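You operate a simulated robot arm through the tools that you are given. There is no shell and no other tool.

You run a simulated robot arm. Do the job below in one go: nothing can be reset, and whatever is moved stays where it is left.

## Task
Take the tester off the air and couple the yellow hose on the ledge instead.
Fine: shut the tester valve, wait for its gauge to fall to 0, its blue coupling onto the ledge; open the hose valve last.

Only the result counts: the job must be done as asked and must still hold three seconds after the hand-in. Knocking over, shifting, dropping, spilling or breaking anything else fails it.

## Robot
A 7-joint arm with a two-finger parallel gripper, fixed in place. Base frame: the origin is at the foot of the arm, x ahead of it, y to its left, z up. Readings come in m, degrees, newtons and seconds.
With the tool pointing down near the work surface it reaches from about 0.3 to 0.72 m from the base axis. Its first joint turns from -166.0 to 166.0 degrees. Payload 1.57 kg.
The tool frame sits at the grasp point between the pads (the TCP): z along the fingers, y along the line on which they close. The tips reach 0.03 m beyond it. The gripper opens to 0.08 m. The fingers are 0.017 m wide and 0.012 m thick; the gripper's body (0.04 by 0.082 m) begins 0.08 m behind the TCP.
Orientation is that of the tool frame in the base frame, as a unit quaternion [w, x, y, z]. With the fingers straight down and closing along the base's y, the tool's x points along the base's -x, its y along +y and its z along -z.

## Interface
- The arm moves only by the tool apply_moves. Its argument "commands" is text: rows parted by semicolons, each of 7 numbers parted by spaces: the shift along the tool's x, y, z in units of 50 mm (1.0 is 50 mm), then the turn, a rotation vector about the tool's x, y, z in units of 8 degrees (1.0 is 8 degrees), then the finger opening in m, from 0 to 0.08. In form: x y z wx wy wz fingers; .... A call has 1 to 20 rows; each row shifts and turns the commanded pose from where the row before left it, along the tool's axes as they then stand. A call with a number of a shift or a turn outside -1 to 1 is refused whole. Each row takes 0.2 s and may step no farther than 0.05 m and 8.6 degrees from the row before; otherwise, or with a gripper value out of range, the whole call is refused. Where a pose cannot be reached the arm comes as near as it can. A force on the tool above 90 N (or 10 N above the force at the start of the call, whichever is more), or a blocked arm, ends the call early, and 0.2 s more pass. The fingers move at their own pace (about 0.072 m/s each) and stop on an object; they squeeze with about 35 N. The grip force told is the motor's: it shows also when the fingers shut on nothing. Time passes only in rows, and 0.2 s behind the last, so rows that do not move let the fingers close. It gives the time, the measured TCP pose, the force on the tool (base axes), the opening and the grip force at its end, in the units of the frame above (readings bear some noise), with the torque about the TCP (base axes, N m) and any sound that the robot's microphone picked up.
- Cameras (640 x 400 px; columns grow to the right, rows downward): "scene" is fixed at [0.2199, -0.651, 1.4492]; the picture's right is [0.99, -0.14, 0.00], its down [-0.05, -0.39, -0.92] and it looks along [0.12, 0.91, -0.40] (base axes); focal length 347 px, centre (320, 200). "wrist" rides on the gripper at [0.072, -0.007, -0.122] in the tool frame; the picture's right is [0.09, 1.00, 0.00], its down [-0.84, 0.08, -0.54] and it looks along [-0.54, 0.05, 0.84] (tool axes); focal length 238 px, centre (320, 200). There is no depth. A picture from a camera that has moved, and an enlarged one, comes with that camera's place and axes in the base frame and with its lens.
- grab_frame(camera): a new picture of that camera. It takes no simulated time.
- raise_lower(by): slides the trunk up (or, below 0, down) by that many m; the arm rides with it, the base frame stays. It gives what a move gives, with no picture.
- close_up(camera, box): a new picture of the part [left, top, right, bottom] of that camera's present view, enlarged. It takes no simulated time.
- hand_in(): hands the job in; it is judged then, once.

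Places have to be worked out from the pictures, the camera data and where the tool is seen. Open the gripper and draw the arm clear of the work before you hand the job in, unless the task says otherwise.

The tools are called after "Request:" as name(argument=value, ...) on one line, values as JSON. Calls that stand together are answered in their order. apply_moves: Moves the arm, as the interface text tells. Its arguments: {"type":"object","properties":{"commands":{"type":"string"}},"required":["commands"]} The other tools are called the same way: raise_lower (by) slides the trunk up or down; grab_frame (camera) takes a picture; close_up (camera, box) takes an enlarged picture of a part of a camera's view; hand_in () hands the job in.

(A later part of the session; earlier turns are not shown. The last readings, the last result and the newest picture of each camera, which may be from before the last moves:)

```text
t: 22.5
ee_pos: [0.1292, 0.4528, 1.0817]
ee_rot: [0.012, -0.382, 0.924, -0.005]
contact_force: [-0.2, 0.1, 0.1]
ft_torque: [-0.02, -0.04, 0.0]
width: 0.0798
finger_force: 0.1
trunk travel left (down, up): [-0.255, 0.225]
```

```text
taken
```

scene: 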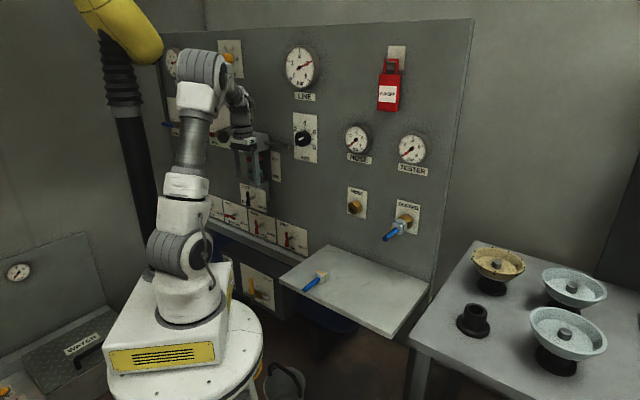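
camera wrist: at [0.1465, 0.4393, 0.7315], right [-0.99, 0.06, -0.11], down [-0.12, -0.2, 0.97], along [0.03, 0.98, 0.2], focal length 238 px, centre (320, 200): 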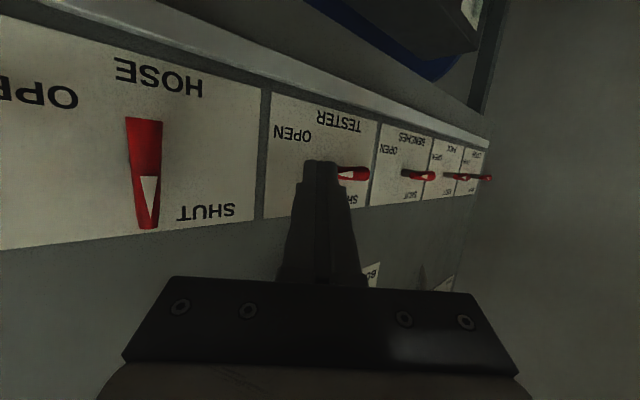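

The tool is square to the panel and nearly vertical. I'll remove the slight roll and travel right along the panel to line up with the TESTER port.

Request:
apply_moves(commands="0 0 0 -0.13 0 0 0.08;0 -0.96 0 0 0 0 0.08;0 -0.96 0 0 0 0 0.08;0 -0.96 0 0 0 0 0.08;0 -0.96 0 0 0 0 0.08;0 -0.96 0 0 0 0 0.08;0 -0.96 0 0 0 0 0.08;0 -0.96 0 0 0 0 0.08;0 -0.96 0 0 0 0 0.08;0 -0.96 0 0 0 0 0.08;0 -0.96 0 0 0 0 0.08;0 0 0 0 -0.905 0 0.08;0 0 0 0 -0.905 0 0.08;0 0 0 0 -0.905 0 0.08;0 0 0 0 -0.905 0 0.08")

Request:
grab_frame(camera="wrist")

Request:
grab_frame(camera="scene")

```text
t: 25.7
ee_pos: [0.4699, 0.1144, 1.0835]
ee_rot: [0.24, -0.371, 0.892, 0.099]
contact_force: [0.2, 0.2, 0.2]
ft_torque: [-0.02, -0.01, 0.02]
width: 0.0801
finger_force: 0.0
trunk travel left (down, up): [-0.255, 0.225]
```

```text
taken
camera wrist: at [0.3864, 0.0228, 1.1522], right [-0.76, 0.65, -0.05], down [0.26, 0.38, 0.89], along [0.59, 0.66, -0.46], focal length 238 px, centre (320, 200)
```

wrist: 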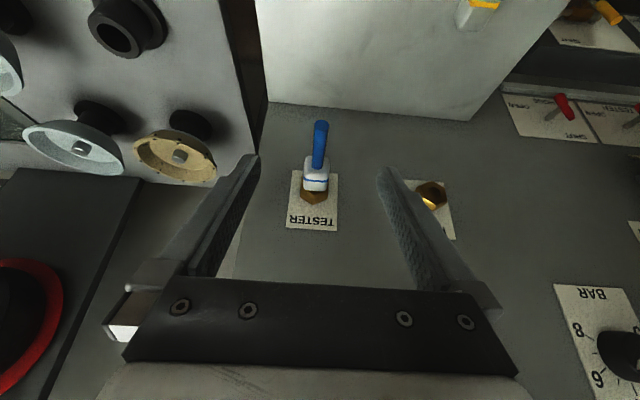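

```text
taken
```

scene: 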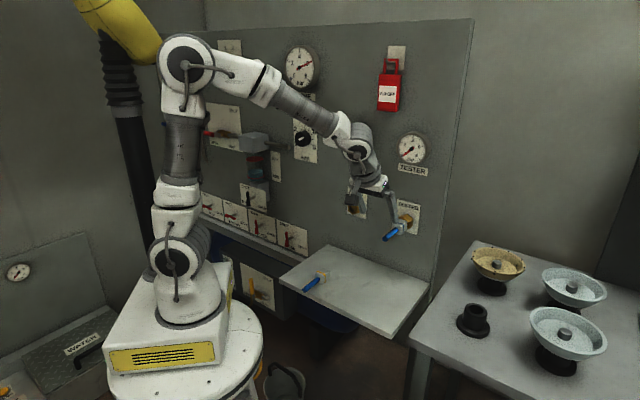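

The tool is pitched 30° and the blue coupling lies right between the open fingers. I'll enlarge both views to measure it and re-check the gauge.

Request:
close_up(camera="wrist", box=[240, 100, 400, 250])

Request:
close_up(camera="scene", box=[360, 180, 440, 250])

Request:
close_up(camera="scene", box=[385, 120, 445, 180])

```text
2.67 times, centred on (320, 175) of wrist
camera zoom: at [0.3864, 0.0228, 1.1522], right [-0.76, 0.65, -0.05], down [0.26, 0.38, 0.89], along [0.59, 0.66, -0.46], focal length 636 px, centre (320, 267)
```

zoom: 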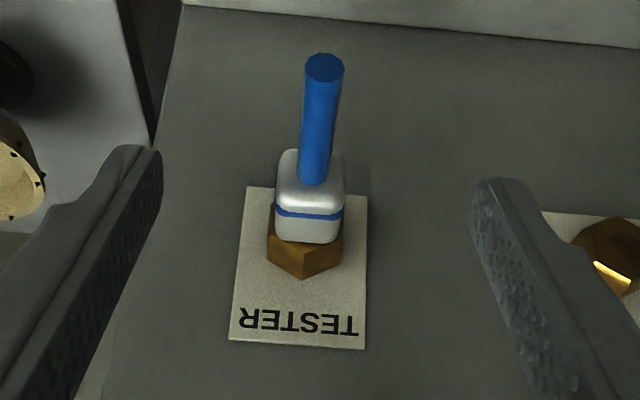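

```text
5.71 times, centred on (400, 215) of scene
camera zoom: at [0.2199, -0.651, 1.4492], right [0.99, -0.14, 0.0], down [-0.05, -0.39, -0.92], along [0.12, 0.91, -0.4], focal length 1983 px, centre (-137, 114)
```

zoom: 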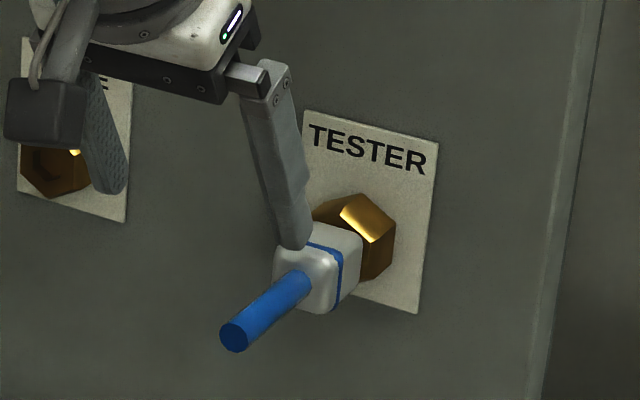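

```text
6.67 times, centred on (415, 150) of scene
camera zoom: at [0.2199, -0.651, 1.4492], right [0.99, -0.14, 0.0], down [-0.05, -0.39, -0.92], along [0.12, 0.91, -0.4], focal length 2313 px, centre (-313, 533)
```

zoom: 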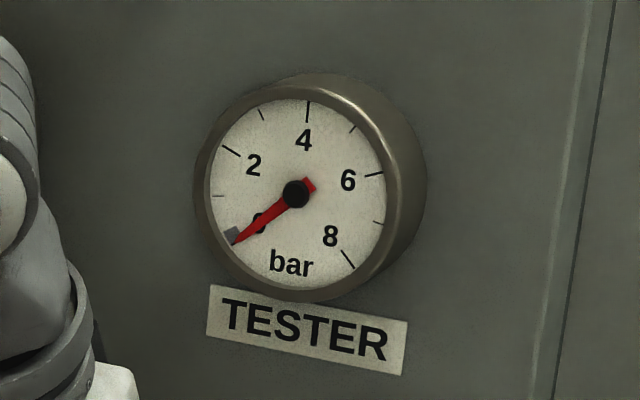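

The gauge is confirmed at 0. The coupling axis is about 1 mm to the tool's +y side, at z≈0.9675, with its body spanning d≈0.545–0.59. I'll move onto the approach line and advance most of the way with the fingers open.

Request:
apply_moves(commands="-0.3455 0.02 0 0 0 0 0.08;-0.3455 0 0 0 0 0 0.08;-0.3455 0 0 0 0 0 0.08;-0.3455 0 0 0 0 0 0.08;0 0 0.6 0 0 0 0.08;0 0 0.6 0 0 0 0.08;0 0 0.6 0 0 0 0.08;0 0 0.6 0 0 0 0.08")

Request:
grab_frame(camera="wrist")

Request:
close_up(camera="scene", box=[340, 140, 440, 250])

```text
t: 27.5
ee_pos: [0.5521, 0.1984, 1.0113]
ee_rot: [0.24, -0.37, 0.892, 0.099]
contact_force: [0.1, 0.2, -0.1]
ft_torque: [-0.03, -0.02, -0.04]
width: 0.08
finger_force: 0.0
trunk travel left (down, up): [-0.255, 0.225]
```

```text
taken
camera wrist: at [0.4691, 0.1062, 1.0814], right [-0.76, 0.65, -0.05], down [0.27, 0.38, 0.89], along [0.59, 0.66, -0.46], focal length 238 px, centre (320, 200)
```

wrist: 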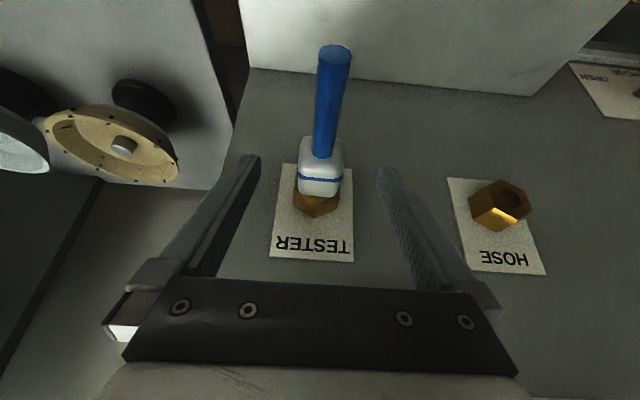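

```text
3.64 times, centred on (390, 195) of scene
camera zoom: at [0.2199, -0.651, 1.4492], right [0.99, -0.14, 0.0], down [-0.05, -0.39, -0.92], along [0.12, 0.91, -0.4], focal length 1262 px, centre (66, 218)
```

zoom: 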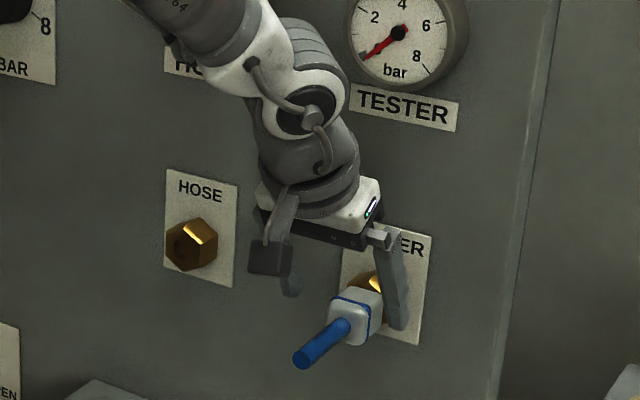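

The body is centred between the fingers. I'll make the last ~53 mm advance and look again before closing.

Request:
apply_moves(commands="-0.023 0.005 0.351 0 0 0 0.08;-0.023 0.005 0.351 0 0 0 0.08;-0.023 0 0.351 0 0 0 0.08")

Request:
grab_frame(camera="wrist")

Request:
close_up(camera="scene", box=[340, 140, 440, 250])

```text
t: 28.3
ee_pos: [0.5742, 0.2207, 0.9707]
ee_rot: [0.239, -0.37, 0.892, 0.098]
contact_force: [0.1, -0.2, -0.1]
ft_torque: [0.01, 0.01, 0.01]
width: 0.0798
finger_force: 0.0
trunk travel left (down, up): [-0.255, 0.225]
```

```text
taken
camera wrist: at [0.4909, 0.1292, 1.0395], right [-0.76, 0.65, -0.05], down [0.27, 0.38, 0.89], along [0.59, 0.66, -0.46], focal length 238 px, centre (320, 200)
```

wrist: 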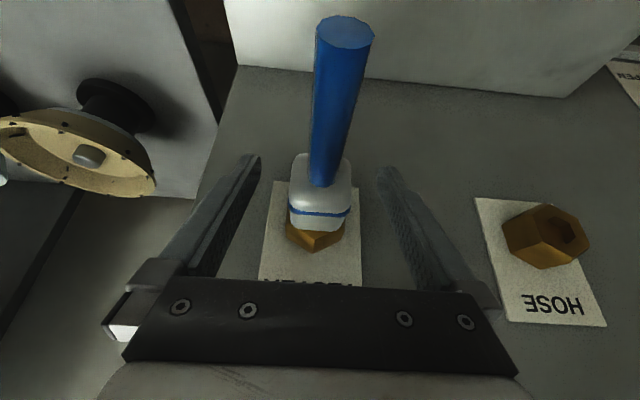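

```text
3.64 times, centred on (390, 195) of scene
camera zoom: at [0.2199, -0.651, 1.4492], right [0.99, -0.14, 0.0], down [-0.05, -0.39, -0.92], along [0.12, 0.91, -0.4], focal length 1262 px, centre (66, 218)
```

zoom: 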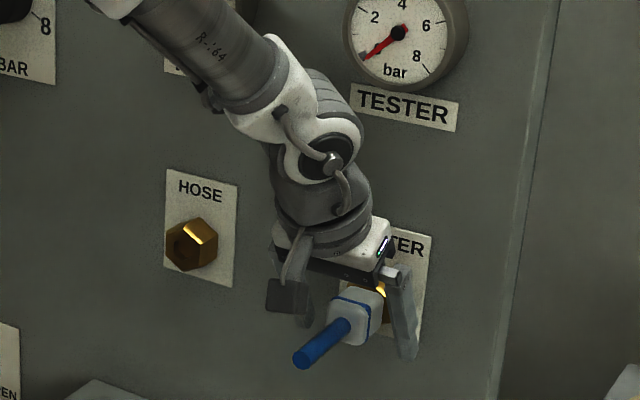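

The body is well between the pads. I'll drop about 3 mm along the tool axis and close on it.

Request:
apply_moves(commands="0 0 0.06 0 0 0 0.08;0 0 0 0 0 0 0;0 0 0 0 0 0 0;0 0 0 0 0 0 0;0 0 0 0 0 0 0")

Request:
grab_frame(camera="wrist")

```text
t: 29.5
ee_pos: [0.5753, 0.2215, 0.9664]
ee_rot: [0.239, -0.371, 0.892, 0.099]
contact_force: [3.5, -1.6, 0.5]
ft_torque: [0.06, 0.04, -0.05]
width: 0.0336
finger_force: 35.0
trunk travel left (down, up): [-0.255, 0.225]
```

```text
taken
camera wrist: at [0.4919, 0.1301, 1.0369], right [-0.76, 0.65, -0.05], down [0.26, 0.38, 0.89], along [0.59, 0.66, -0.46], focal length 238 px, centre (320, 200)
```

wrist: 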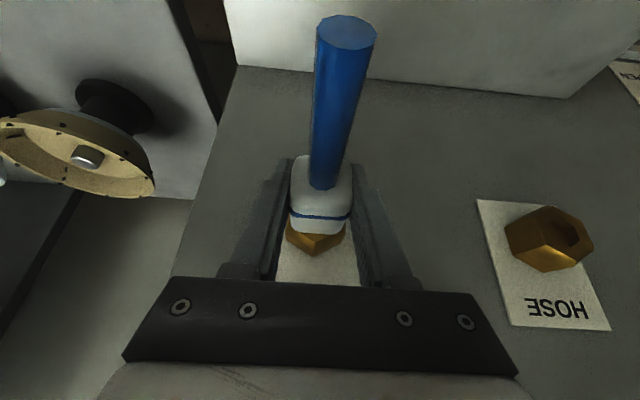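

Gripped at 33.6 mm width and 35 N, with the tool at (s 0.250, d 0.563, z 0.966). I'll pull straight out from the panel in small steps.

Request:
apply_moves(commands="0.0866 0 -0.05 0 0 0 0;0.0866 0 -0.05 0 0 0 0;0.0866 0 -0.05 0 0 0 0;0.0866 0 -0.05 0 0 0 0")

Request:
grab_frame(camera="wrist")

```text
t: 30.5
ee_pos: [0.5581, 0.2075, 0.9678]
ee_rot: [0.239, -0.37, 0.892, 0.099]
contact_force: [-0.1, -0.5, 0.2]
ft_torque: [0.03, -0.02, 0.03]
width: 0.0336
finger_force: 35.1
trunk travel left (down, up): [-0.255, 0.225]
heard: snap
```

```text
taken
camera wrist: at [0.4764, 0.1156, 1.0372], right [-0.76, 0.65, -0.05], down [0.27, 0.38, 0.89], along [0.59, 0.66, -0.46], focal length 238 px, centre (320, 200)
```

wrist: 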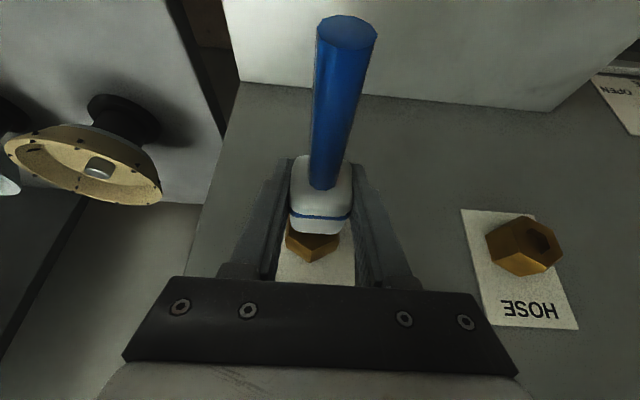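

A snap was heard and the coupling is free in the grip. My tips reach about 12 mm below its body, though, so setting it on the ledge like this would mean dropping it. I'll slide it back onto the port along the same line and re-grip it shallower.

Request:
apply_moves(commands="-0.0866 0 0.05 0 0 0 0;-0.0866 0 0.05 0 0 0 0;-0.0866 0 0.05 0 0 0 0;-0.0866 0 0.05 0 0 0 0")

Request:
grab_frame(camera="wrist")

```text
t: 31.5
ee_pos: [0.5729, 0.2211, 0.9675]
ee_rot: [0.239, -0.37, 0.892, 0.098]
contact_force: [-0.3, 0.0, 0.4]
ft_torque: [-0.03, -0.02, -0.01]
width: 0.0338
finger_force: 35.1
trunk travel left (down, up): [-0.255, 0.225]
```

```text
taken
camera wrist: at [0.4903, 0.1302, 1.0369], right [-0.76, 0.65, -0.05], down [0.27, 0.38, 0.89], along [0.59, 0.66, -0.46], focal length 238 px, centre (320, 200)
```

wrist: 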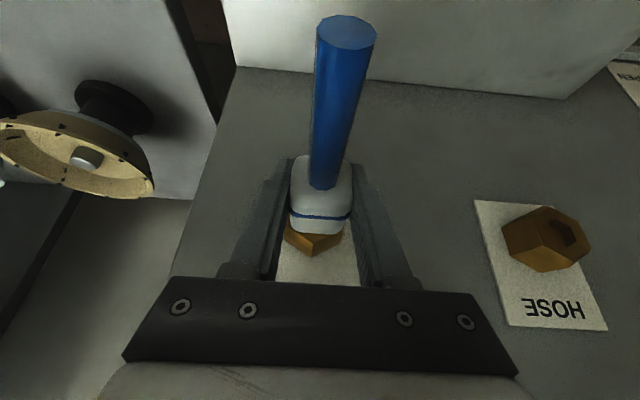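

There's no contact and no snap yet; I'm about 2 mm short of the original seat. I'll push on in 2 mm steps.

Request:
apply_moves(commands="-0.0346 0 0.02 0 0 0 0;-0.0346 0 0.02 0 0 0 0;0 0 0 0 0 0 0")

```text
t: 32.3
ee_pos: [0.5751, 0.222, 0.9672]
ee_rot: [0.238, -0.369, 0.893, 0.098]
contact_force: [-12.0, -20.6, 0.1]
ft_torque: [0.15, -0.22, -0.01]
width: 0.0335
finger_force: 34.5
trunk travel left (down, up): [-0.255, 0.225]
heard: snap
```

Snap: it's seated again, with about 23 N of push. I'll relax 2 mm, open, withdraw 17.5 mm along the tool axis for a shallower hold, and close again.

Request:
apply_moves(commands="0.0346 0 -0.02 0 0 0 0;0 0 0 0 0 0 0.065;0 0 0 0 0 0 0.065;0 0 -0.35 0 0 0 0.065;0 0 0 0 0 0 0;0 0 0 0 0 0 0;0 0 0 0 0 0 0")

Request:
grab_frame(camera="wrist")

Request:
close_up(camera="scene", box=[340, 140, 440, 250])

```text
t: 33.9
ee_pos: [0.5696, 0.2171, 0.9829]
ee_rot: [0.24, -0.369, 0.893, 0.098]
contact_force: [7.9, -3.2, 0.1]
ft_torque: [0.08, -0.06, -0.03]
width: 0.0334
finger_force: 34.8
trunk travel left (down, up): [-0.255, 0.225]
```

```text
taken
camera wrist: at [0.487, 0.1255, 1.0522], right [-0.76, 0.65, -0.05], down [0.26, 0.38, 0.89], along [0.59, 0.66, -0.46], focal length 238 px, centre (320, 200)
```

wrist: 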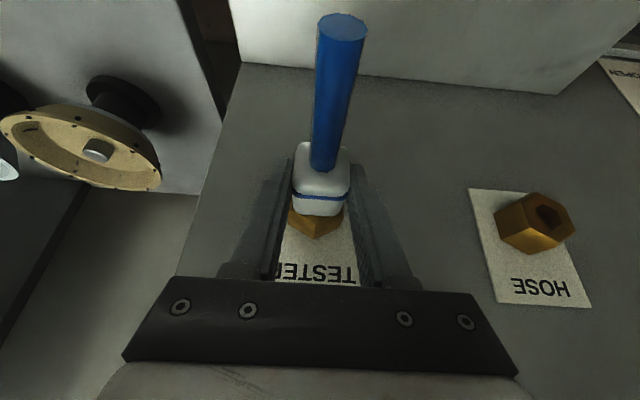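

```text
3.64 times, centred on (390, 195) of scene
camera zoom: at [0.2199, -0.651, 1.4492], right [0.99, -0.14, 0.0], down [-0.05, -0.39, -0.92], along [0.12, 0.91, -0.4], focal length 1262 px, centre (66, 218)
```

zoom: 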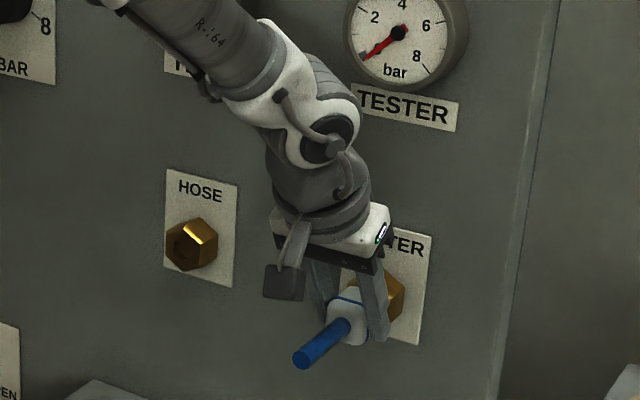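

A good shallow grip (33.4 mm). I'll pull the blue coupling straight out again and carry it clear to d≈0.46.

Request:
apply_moves(commands="0.0866 0 -0.05 0 0 0 0;0.0866 0 -0.05 0 0 0 0;0.0866 0 -0.05 0 0 0 0;0.0866 0 -0.05 0 0 0 0;0.26 0 -0.15 0 0 0 0;0.26 0 -0.15 0 0 0 0;0.26 0 -0.15 0 0 0 0;0.26 0 -0.15 0 0 0 0;0.26 0 -0.15 0 0 0 0")

Request:
grab_frame(camera="wrist")

Request:
grab_frame(camera="scene")

```text
t: 35.9
ee_pos: [0.503, 0.149, 0.9843]
ee_rot: [0.238, -0.371, 0.892, 0.099]
contact_force: [-1.0, 0.1, -1.1]
ft_torque: [-0.03, -0.01, -0.03]
width: 0.0338
finger_force: 35.3
trunk travel left (down, up): [-0.255, 0.225]
heard: snap
```

```text
taken
camera wrist: at [0.4193, 0.0584, 1.0542], right [-0.76, 0.65, -0.05], down [0.26, 0.38, 0.89], along [0.59, 0.66, -0.46], focal length 238 px, centre (320, 200)
```

wrist: 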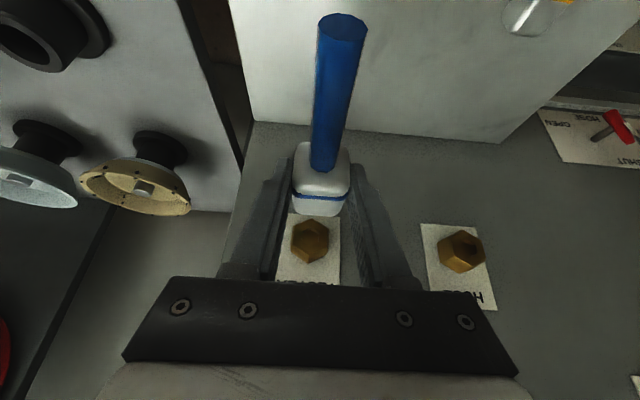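

```text
taken
```

scene: 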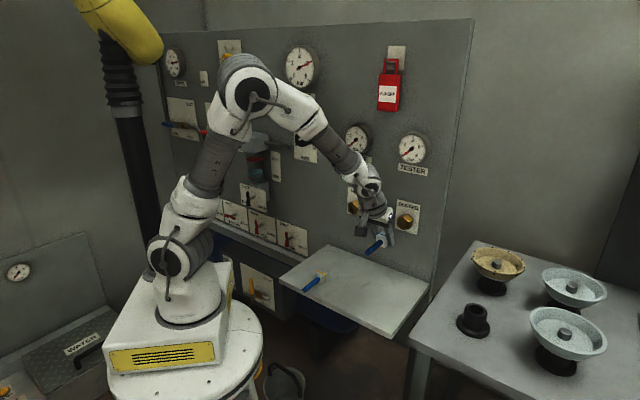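

It's uncoupled and held, body centre at about (s 0.250, d 0.472). The ledge below is clear there, well away from the yellow hose, so I'll lower straight down most of the way.

Request:
apply_moves(commands="0.388 0 0.671 0 0 0 0;0.388 0 0.671 0 0 0 0;0.388 0 0.671 0 0 0 0;0.388 0 0.671 0 0 0 0")

Request:
grab_frame(camera="wrist")

Request:
close_up(camera="scene", box=[270, 190, 450, 340])

```text
t: 36.9
ee_pos: [0.5025, 0.1499, 0.8295]
ee_rot: [0.239, -0.371, 0.892, 0.099]
contact_force: [-0.7, -0.3, -1.1]
ft_torque: [-0.01, -0.01, 0.01]
width: 0.0337
finger_force: 35.7
trunk travel left (down, up): [-0.255, 0.225]
```

```text
taken
camera wrist: at [0.4195, 0.0574, 0.8991], right [-0.76, 0.65, -0.05], down [0.26, 0.38, 0.89], along [0.59, 0.66, -0.46], focal length 238 px, centre (320, 200)
```

wrist: 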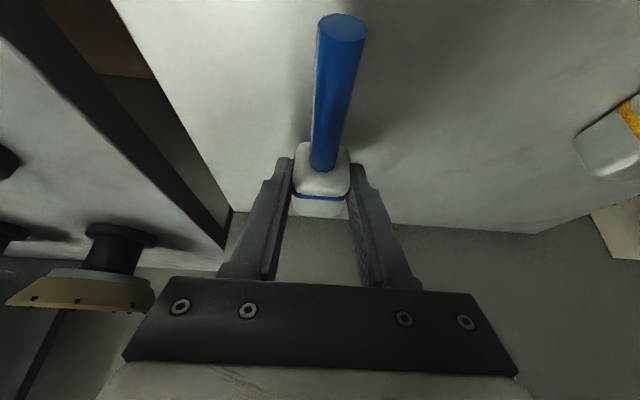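

```text
2.67 times, centred on (360, 265) of scene
camera zoom: at [0.2199, -0.651, 1.4492], right [0.99, -0.14, 0.0], down [-0.05, -0.39, -0.92], along [0.12, 0.91, -0.4], focal length 925 px, centre (213, 27)
```

zoom: 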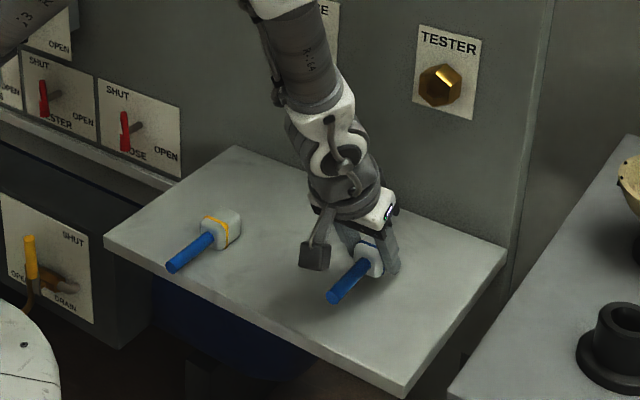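

Held steady, about 23 mm above the expected touchdown. I'll creep down and watch for contact force.

Request:
apply_moves(commands="0.0401 0 0.0693 0 0 0 0;0.0401 0 0.0693 0 0 0 0;0.0401 0 0.0693 0 0 0 0;0.0401 0 0.0693 0 0 0 0;0.02 0 0.0347 0 0 0 0")

```text
t: 38.1
ee_pos: [0.5024, 0.1496, 0.8113]
ee_rot: [0.238, -0.37, 0.893, 0.098]
contact_force: [0.0, 0.5, -1.5]
ft_torque: [0.03, -0.03, -0.02]
width: 0.0331
finger_force: 35.1
trunk travel left (down, up): [-0.255, 0.225]
```

Request:
apply_moves(commands="0.015 0 0.026 0 0 0 0;0.015 0 0.026 0 0 0 0")

Request:
close_up(camera="scene", box=[340, 230, 410, 290])

Request:
close_up(camera="wrist", box=[240, 80, 400, 230])

```text
t: 38.7
ee_pos: [0.5035, 0.1487, 0.8108]
ee_rot: [0.242, -0.371, 0.891, 0.098]
contact_force: [-7.0, -4.2, 28.1]
ft_torque: [0.45, 0.47, 0.03]
width: 0.0335
finger_force: 35.6
trunk travel left (down, up): [-0.255, 0.225]
```

```text
6.67 times, centred on (375, 260) of scene
camera zoom: at [0.2199, -0.651, 1.4492], right [0.99, -0.14, 0.0], down [-0.05, -0.39, -0.92], along [0.12, 0.91, -0.4], focal length 2313 px, centre (-47, -200)
```

zoom: 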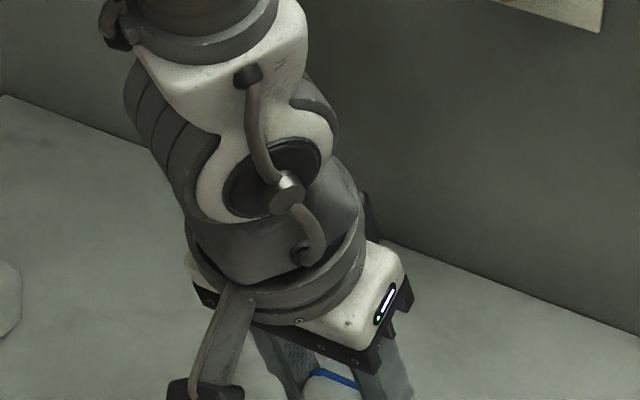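

```text
2.67 times, centred on (320, 155) of wrist
camera zoom: at [0.4189, 0.0579, 0.8793], right [-0.76, 0.65, -0.05], down [0.26, 0.38, 0.89], along [0.59, 0.66, -0.45], focal length 636 px, centre (320, 320)
```

zoom: 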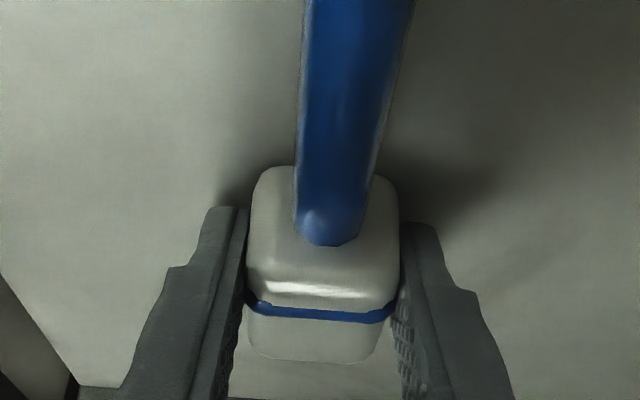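

Contact at z≈0.811; the torque shows one fingertip has just touched the ledge, so the body is within 1–3 mm of it. I'll ease up 2 mm and open gently.

Request:
apply_moves(commands="-0.02 0 -0.0347 0 0 0 0;0 0 0 0 0 0 0;0 0 0 0 0 0 0.034;0 0 0 0 0 0 0.04;0 0 0 0 0 0 0.05;0 0 0 0 0 0 0.06")

Request:
close_up(camera="wrist", box=[240, 80, 400, 230])

Request:
grab_frame(camera="scene")

```text
t: 40.1
ee_pos: [0.5035, 0.148, 0.8091]
ee_rot: [0.242, -0.368, 0.892, 0.096]
contact_force: [11.0, -13.2, 23.1]
ft_torque: [0.07, -0.09, -0.16]
width: 0.0435
finger_force: 0.0
trunk travel left (down, up): [-0.255, 0.225]
```

```text
2.67 times, centred on (320, 155) of wrist
camera zoom: at [0.4198, 0.056, 0.8796], right [-0.76, 0.65, -0.05], down [0.26, 0.38, 0.89], along [0.6, 0.66, -0.46], focal length 636 px, centre (320, 320)
```

zoom: 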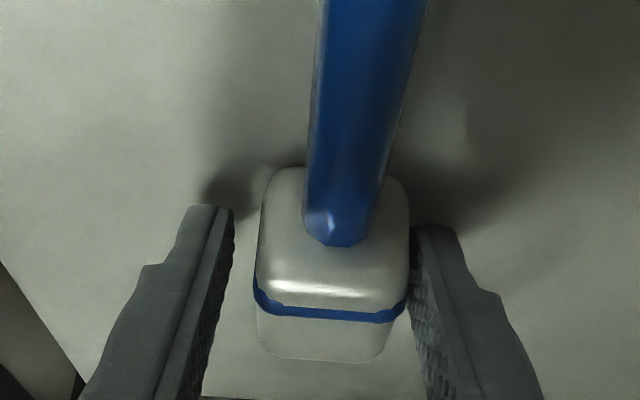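

```text
taken
```

scene: 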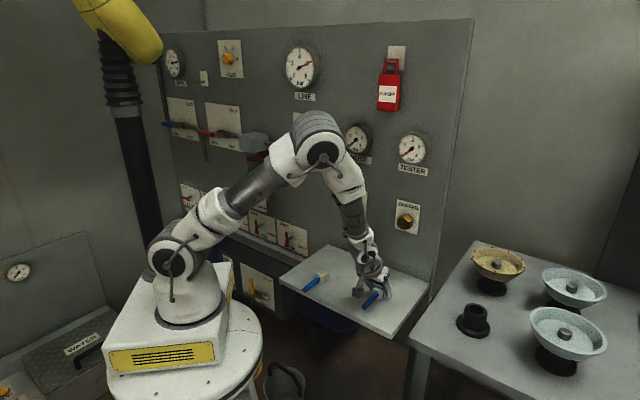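

The coupling is released and resting on the ledge, but the tips still press on the surface at about 23 N. I'll lift a few millimetres first, open wider, then withdraw along the tool axis.

Request:
apply_moves(commands="-0.03 0 -0.052 0 0 0 0.044;-0.03 0 -0.052 0 0 0 0.044;0 0.03 0 0 0 0 0.06;0 0 0 0 0 0 0.075;0 0 0 0 0 0 0.075")

Request:
close_up(camera="wrist", box=[220, 60, 420, 230])

```text
t: 41.3
ee_pos: [0.5, 0.1516, 0.8151]
ee_rot: [0.239, -0.37, 0.892, 0.098]
contact_force: [0.4, -0.9, -0.3]
ft_torque: [0.0, 0.02, 0.01]
width: 0.0752
finger_force: 0.0
trunk travel left (down, up): [-0.255, 0.225]
```

```text
2.35 times, centred on (320, 145) of wrist
camera zoom: at [0.4175, 0.0593, 0.8845], right [-0.76, 0.65, -0.05], down [0.27, 0.38, 0.89], along [0.59, 0.66, -0.46], focal length 561 px, centre (320, 329)
```

zoom: 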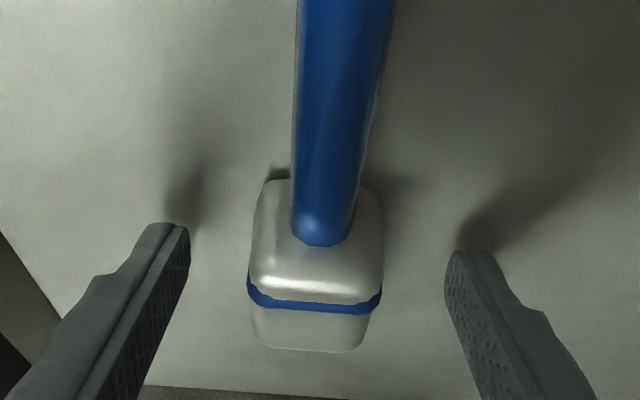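

The blue coupling stands undisturbed on the ledge and the fingers are free. I'll withdraw up along the tool axis and move left above the yellow hose.

Request:
apply_moves(commands="0 0 -0.5 0 0 0 0.08;0 0 -0.75 0 0 0 0.08;0 0 -0.75 0 0 0 0.08;0.18 0.88 -0.104 0 0 0 0.08;0.18 0.88 -0.104 0 0 0 0.08;0.18 0.88 -0.104 0 0 0 0.08;0.18 0.88 -0.104 0 0 0 0.08")

Request:
grab_frame(camera="wrist")

Request:
grab_frame(camera="scene")

```text
t: 42.9
ee_pos: [0.3267, 0.2186, 0.9019]
ee_rot: [0.238, -0.37, 0.892, 0.099]
contact_force: [0.0, 0.0, -0.2]
ft_torque: [0.03, 0.04, 0.02]
width: 0.08
finger_force: 0.1
out of reach, approached as far as the arm can: row 7
trunk travel left (down, up): [-0.255, 0.225]
```

```text
taken
camera wrist: at [0.2423, 0.1267, 0.9717], right [-0.76, 0.65, -0.05], down [0.27, 0.38, 0.89], along [0.59, 0.66, -0.46], focal length 238 px, centre (320, 200)
```

wrist: 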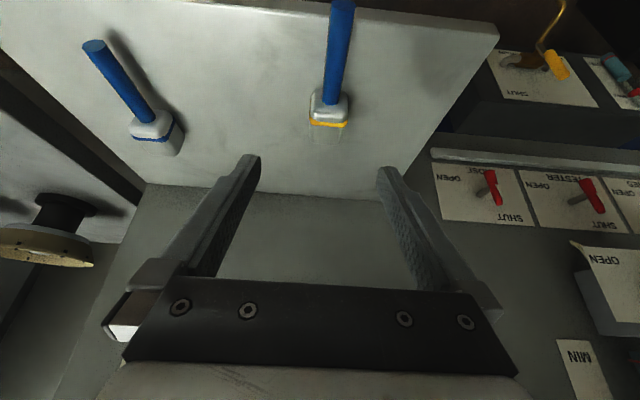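

```text
taken
```

scene: 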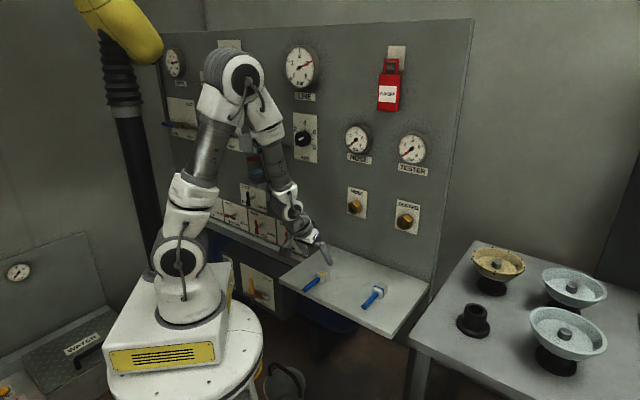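

The arm hits its fold limit here, being too close to the base. Raising the trunk by 0.15 m gives the elbow more room for the yellow pickup.

Request:
raise_lower(by=0.15)

Request:
apply_moves(commands="0.42 0 0.728 0 0 0 0.08;0.42 0 0.728 0 0 0 0.08;0.42 0 0.728 0 0 0 0.08")

Request:
grab_frame(camera="wrist")

Request:
grab_frame(camera="scene")

```text
t: 44.6
ee_pos: [0.3252, 0.2182, 1.0519]
ee_rot: [0.238, -0.37, 0.893, 0.097]
contact_force: [0.3, -0.4, 0.3]
ft_torque: [-0.01, -0.02, 0.0]
width: 0.08
finger_force: 0.0
trunk travel left (down, up): [-0.405, 0.075]
```

```text
t: 45.5
ee_pos: [0.3248, 0.2176, 0.9257]
ee_rot: [0.238, -0.37, 0.893, 0.098]
contact_force: [0.3, 0.1, 0.8]
ft_torque: [-0.01, -0.01, 0.0]
width: 0.0798
finger_force: 0.1
trunk travel left (down, up): [-0.405, 0.075]
```

```text
taken
camera wrist: at [0.2416, 0.1258, 0.9949], right [-0.76, 0.65, -0.05], down [0.27, 0.38, 0.89], along [0.59, 0.66, -0.46], focal length 238 px, centre (320, 200)
```

wrist: 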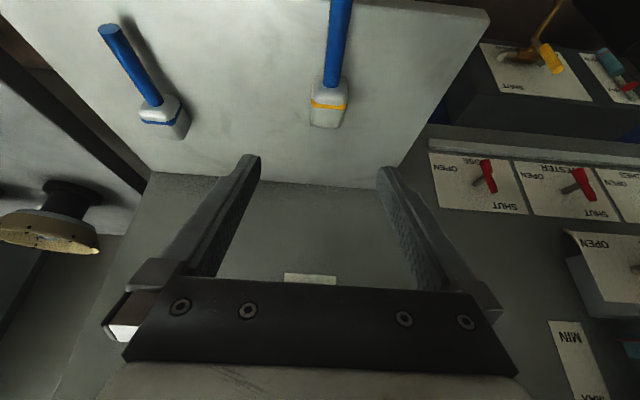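

```text
taken
```

scene: 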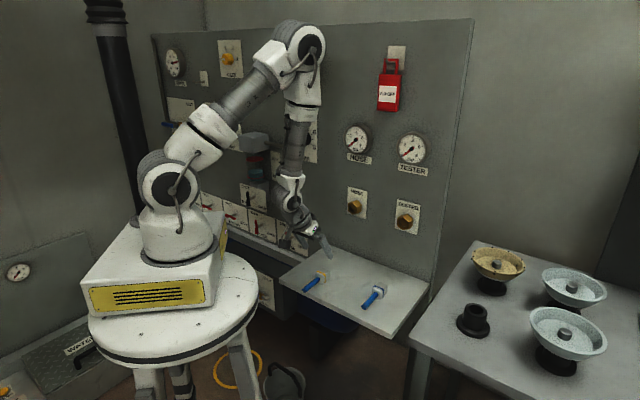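

Now there's room. I'll enlarge the yellow coupling to measure its offset from the tool plane.

Request:
close_up(camera="wrist", box=[260, 0, 400, 140])

Request:
close_up(camera="scene", box=[280, 240, 400, 320])

```text
2.86 times, centred on (330, 70) of wrist
camera zoom: at [0.2416, 0.1258, 0.9949], right [-0.76, 0.65, -0.05], down [0.27, 0.38, 0.89], along [0.59, 0.66, -0.46], focal length 681 px, centre (291, 571)
```

zoom: 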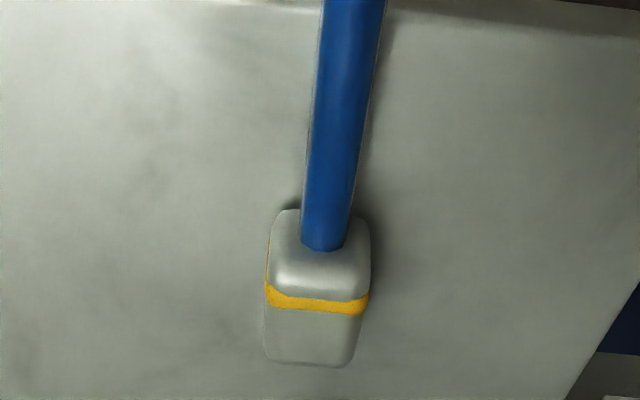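

```text
5.00 times, centred on (340, 280) of scene
camera zoom: at [0.2199, -0.651, 1.4492], right [0.99, -0.14, 0.0], down [-0.05, -0.39, -0.92], along [0.12, 0.91, -0.4], focal length 1735 px, centre (220, -200)
```

zoom: 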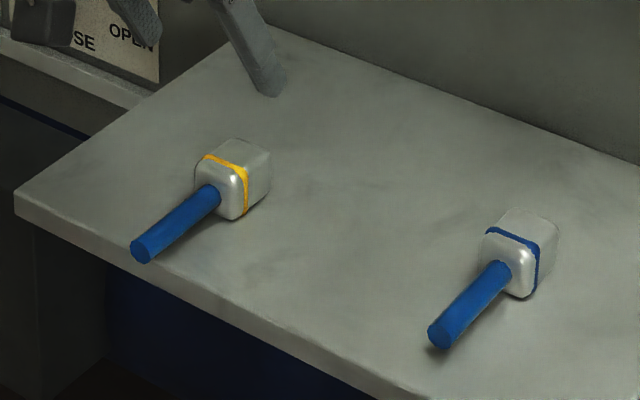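

The yellow coupling's axis is about 6 mm to +y (s≈0.070), with the stub/body junction at d≈0.405. I'll correct sideways and descend with the fingers straddling it, stopping short for a check.

Request:
apply_moves(commands="0.1365 0.116 0.5735 0 0 0 0.08;0.1365 0 0.5735 0 0 0 0.08;0.1365 0 0.5735 0 0 0 0.08")

Request:
grab_frame(camera="wrist")

Request:
close_up(camera="scene", box=[260, 200, 380, 310])

```text
t: 46.2
ee_pos: [0.3389, 0.2393, 0.8405]
ee_rot: [0.239, -0.371, 0.892, 0.098]
contact_force: [-0.6, -0.1, -0.3]
ft_torque: [-0.01, -0.04, 0.0]
width: 0.0803
finger_force: 0.0
trunk travel left (down, up): [-0.405, 0.075]
```

```text
taken
camera wrist: at [0.257, 0.1481, 0.9097], right [-0.76, 0.65, -0.05], down [0.27, 0.38, 0.89], along [0.59, 0.66, -0.46], focal length 238 px, centre (320, 200)
```

wrist: 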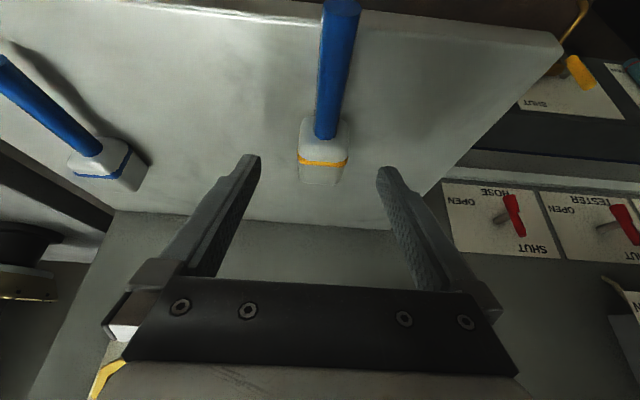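

```text
3.64 times, centred on (320, 255) of scene
camera zoom: at [0.2199, -0.651, 1.4492], right [0.99, -0.14, 0.0], down [-0.05, -0.39, -0.92], along [0.12, 0.91, -0.4], focal length 1262 px, centre (320, 0)
```

zoom: 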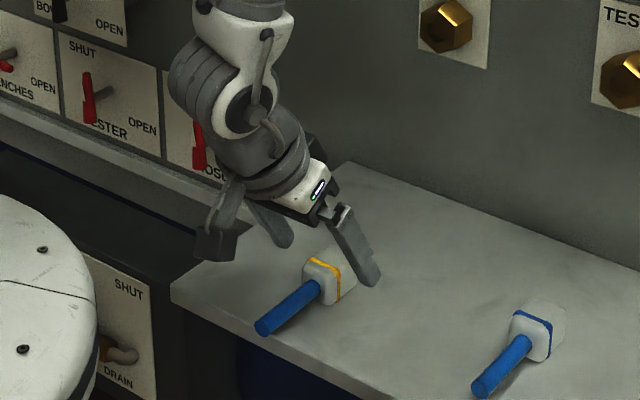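

The body is centred within 1 mm. I'll go down the last 28 mm to the grip height and close.

Request:
apply_moves(commands="0.0725 0.01 0.281 0 0 0 0.08;0.0725 0 0.281 0 0 0 0.08;0 0 0 0 0 0 0.08")

Request:
grab_frame(camera="wrist")

```text
t: 47.0
ee_pos: [0.3451, 0.246, 0.8133]
ee_rot: [0.238, -0.37, 0.893, 0.098]
contact_force: [0.1, 0.3, 0.3]
ft_torque: [0.02, -0.04, 0.02]
width: 0.0798
finger_force: 0.1
trunk travel left (down, up): [-0.405, 0.075]
```

```text
taken
camera wrist: at [0.2622, 0.1547, 0.8825], right [-0.76, 0.65, -0.05], down [0.27, 0.38, 0.89], along [0.59, 0.66, -0.46], focal length 238 px, centre (320, 200)
```

wrist: 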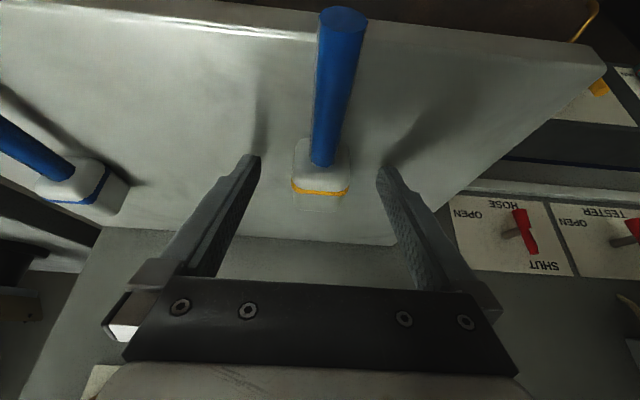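

This matches the blue grip view, except the yellow coupling sits about 5 mm lower relative to the tool, which I'll allow for at the port (insertion height z≈0.988). Closing now.

Request:
apply_moves(commands="0 0 0 0 0 0 0;0 0 0 0 0 0 0;0 0 0 0 0 0 0;0 0 0 0 0 0 0")

Request:
grab_frame(camera="wrist")

```text
t: 48.0
ee_pos: [0.3448, 0.2459, 0.8115]
ee_rot: [0.238, -0.37, 0.893, 0.098]
contact_force: [0.5, 0.9, 1.0]
ft_torque: [0.01, 0.0, -0.04]
width: 0.0337
finger_force: 35.0
trunk travel left (down, up): [-0.405, 0.075]
```

```text
taken
camera wrist: at [0.2619, 0.1546, 0.8826], right [-0.76, 0.65, -0.05], down [0.27, 0.38, 0.89], along [0.59, 0.66, -0.46], focal length 238 px, centre (320, 200)
```

wrist: 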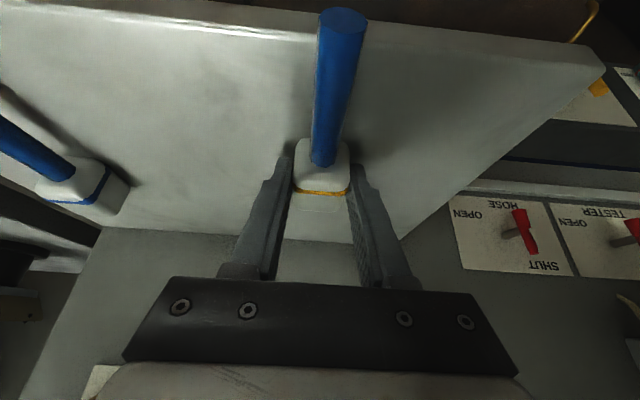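

Gripped at 33.7 mm. I'll lift it off the ledge, then rise and move forward to a standoff in front of the HOSE port.

Request:
apply_moves(commands="-0.15 0 -0.26 0 0 0 0;-0.529 0 -0.434 0 0 0 0;-0.529 0 -0.434 0 0 0 0;-0.529 0 -0.434 0 0 0 0;-0.529 0 -0.434 0 0 0 0;-0.529 0 -0.434 0 0 0 0;0 0 0 0 0 0 0")

Request:
grab_frame(camera="wrist")

Request:
close_up(camera="scene", box=[280, 140, 420, 260])

```text
t: 49.6
ee_pos: [0.3879, 0.2916, 0.9884]
ee_rot: [0.237, -0.37, 0.893, 0.098]
contact_force: [-0.8, 0.0, -1.2]
ft_torque: [-0.03, -0.02, -0.02]
width: 0.0333
finger_force: 34.4
trunk travel left (down, up): [-0.405, 0.075]
```

```text
taken
camera wrist: at [0.304, 0.2003, 1.0581], right [-0.76, 0.65, -0.05], down [0.27, 0.38, 0.89], along [0.59, 0.66, -0.46], focal length 238 px, centre (320, 200)
```

wrist: 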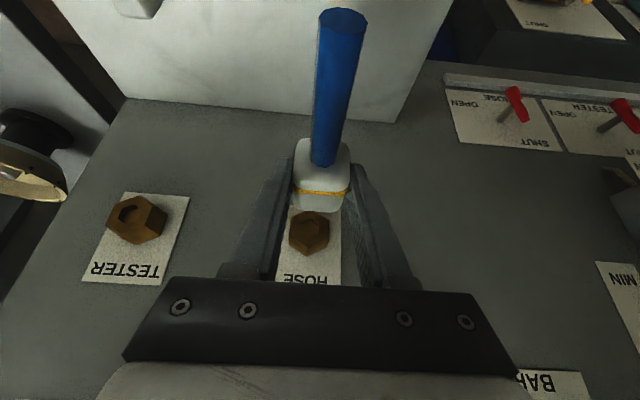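

```text
3.33 times, centred on (350, 200) of scene
camera zoom: at [0.2199, -0.651, 1.4492], right [0.99, -0.14, 0.0], down [-0.05, -0.39, -0.92], along [0.12, 0.91, -0.4], focal length 1157 px, centre (220, 200)
```

zoom: 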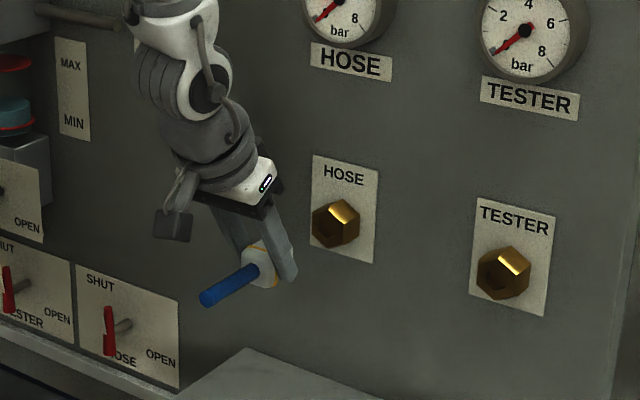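

The yellow coupling is held in front of the HOSE port. I'll enlarge to measure lateral and vertical alignment with the port's bore.

Request:
close_up(camera="wrist", box=[250, 120, 390, 290])

Request:
close_up(camera="scene", box=[320, 180, 390, 240])

```text
2.35 times, centred on (320, 205) of wrist
camera zoom: at [0.304, 0.2003, 1.0581], right [-0.76, 0.65, -0.05], down [0.27, 0.38, 0.89], along [0.59, 0.66, -0.46], focal length 561 px, centre (320, 188)
```

zoom: 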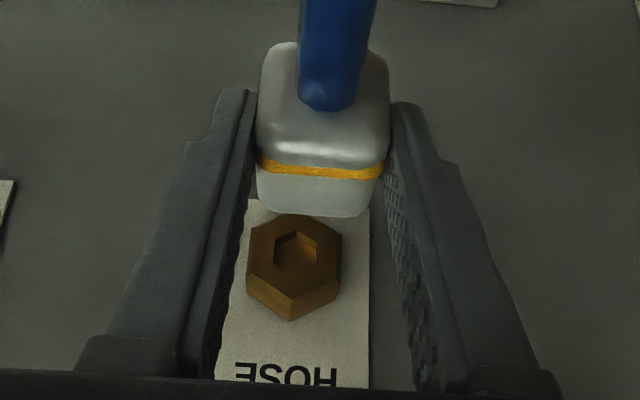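

```text
6.67 times, centred on (355, 210) of scene
camera zoom: at [0.2199, -0.651, 1.4492], right [0.99, -0.14, 0.0], down [-0.05, -0.39, -0.92], along [0.12, 0.91, -0.4], focal length 2313 px, centre (87, 133)
```

zoom: 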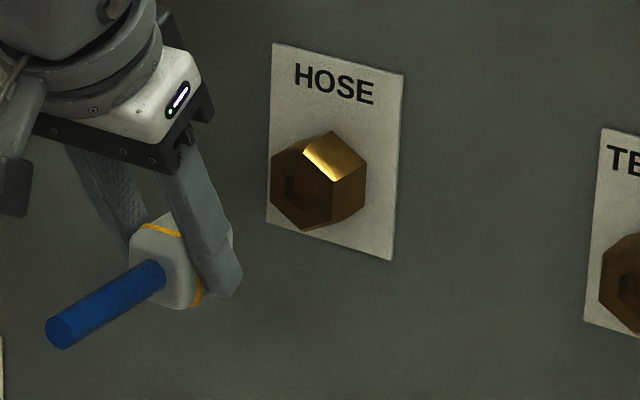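

The port bore appears about 3 mm to the right of the coupling axis, and the height needs confirming. I'll take tighter close-ups of the stub end and the bore.

Request:
close_up(camera="scene", box=[308, 215, 348, 240])

Request:
close_up(camera="scene", box=[335, 195, 375, 220])

Request:
close_up(camera="wrist", box=[290, 0, 390, 60])

Request:
close_up(camera="scene", box=[385, 205, 425, 230])

```text
16.00 times, centred on (328, 228) of scene
camera zoom: at [0.2199, -0.651, 1.4492], right [0.99, -0.14, 0.0], down [-0.05, -0.39, -0.92], along [0.12, 0.91, -0.4], focal length 5552 px, centre (192, -240)
```

zoom: 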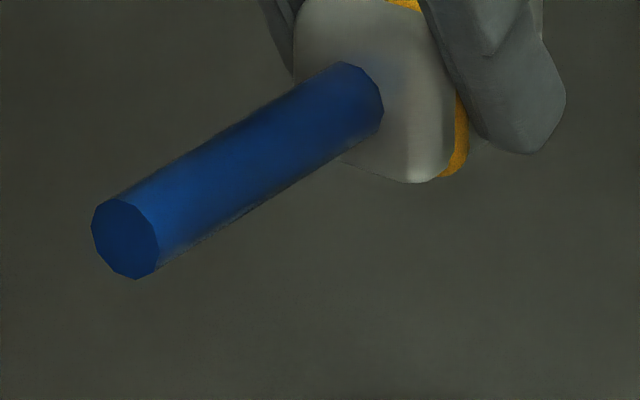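

```text
16.00 times, centred on (355, 208) of scene
camera zoom: at [0.2199, -0.651, 1.4492], right [0.99, -0.14, 0.0], down [-0.05, -0.39, -0.92], along [0.12, 0.91, -0.4], focal length 5552 px, centre (-240, 80)
```

zoom: 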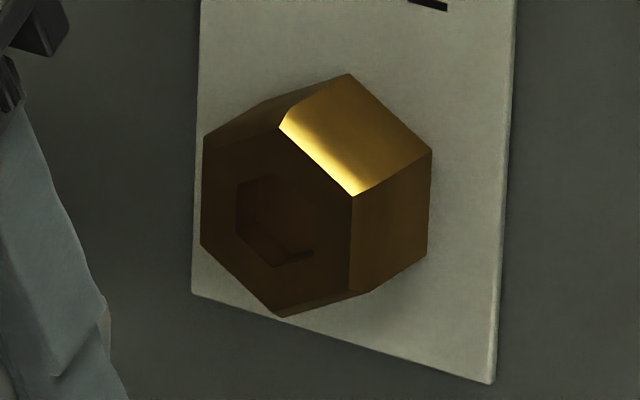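

```text
6.40 times, centred on (340, 30) of wrist
camera zoom: at [0.304, 0.2003, 1.0581], right [-0.76, 0.65, -0.05], down [0.27, 0.38, 0.89], along [0.59, 0.66, -0.46], focal length 1525 px, centre (192, 1288)
```

zoom: 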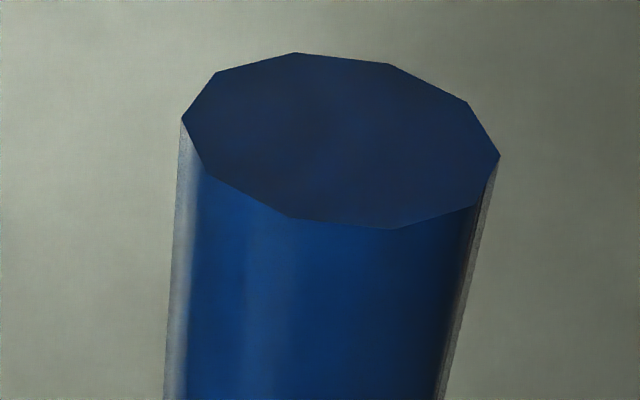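

```text
16.00 times, centred on (405, 218) of scene
camera zoom: at [0.2199, -0.651, 1.4492], right [0.99, -0.14, 0.0], down [-0.05, -0.39, -0.92], along [0.12, 0.91, -0.4], focal length 5552 px, centre (-1040, -80)
```

zoom: 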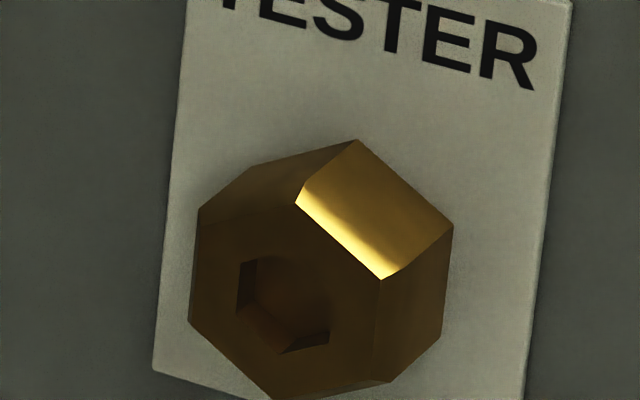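

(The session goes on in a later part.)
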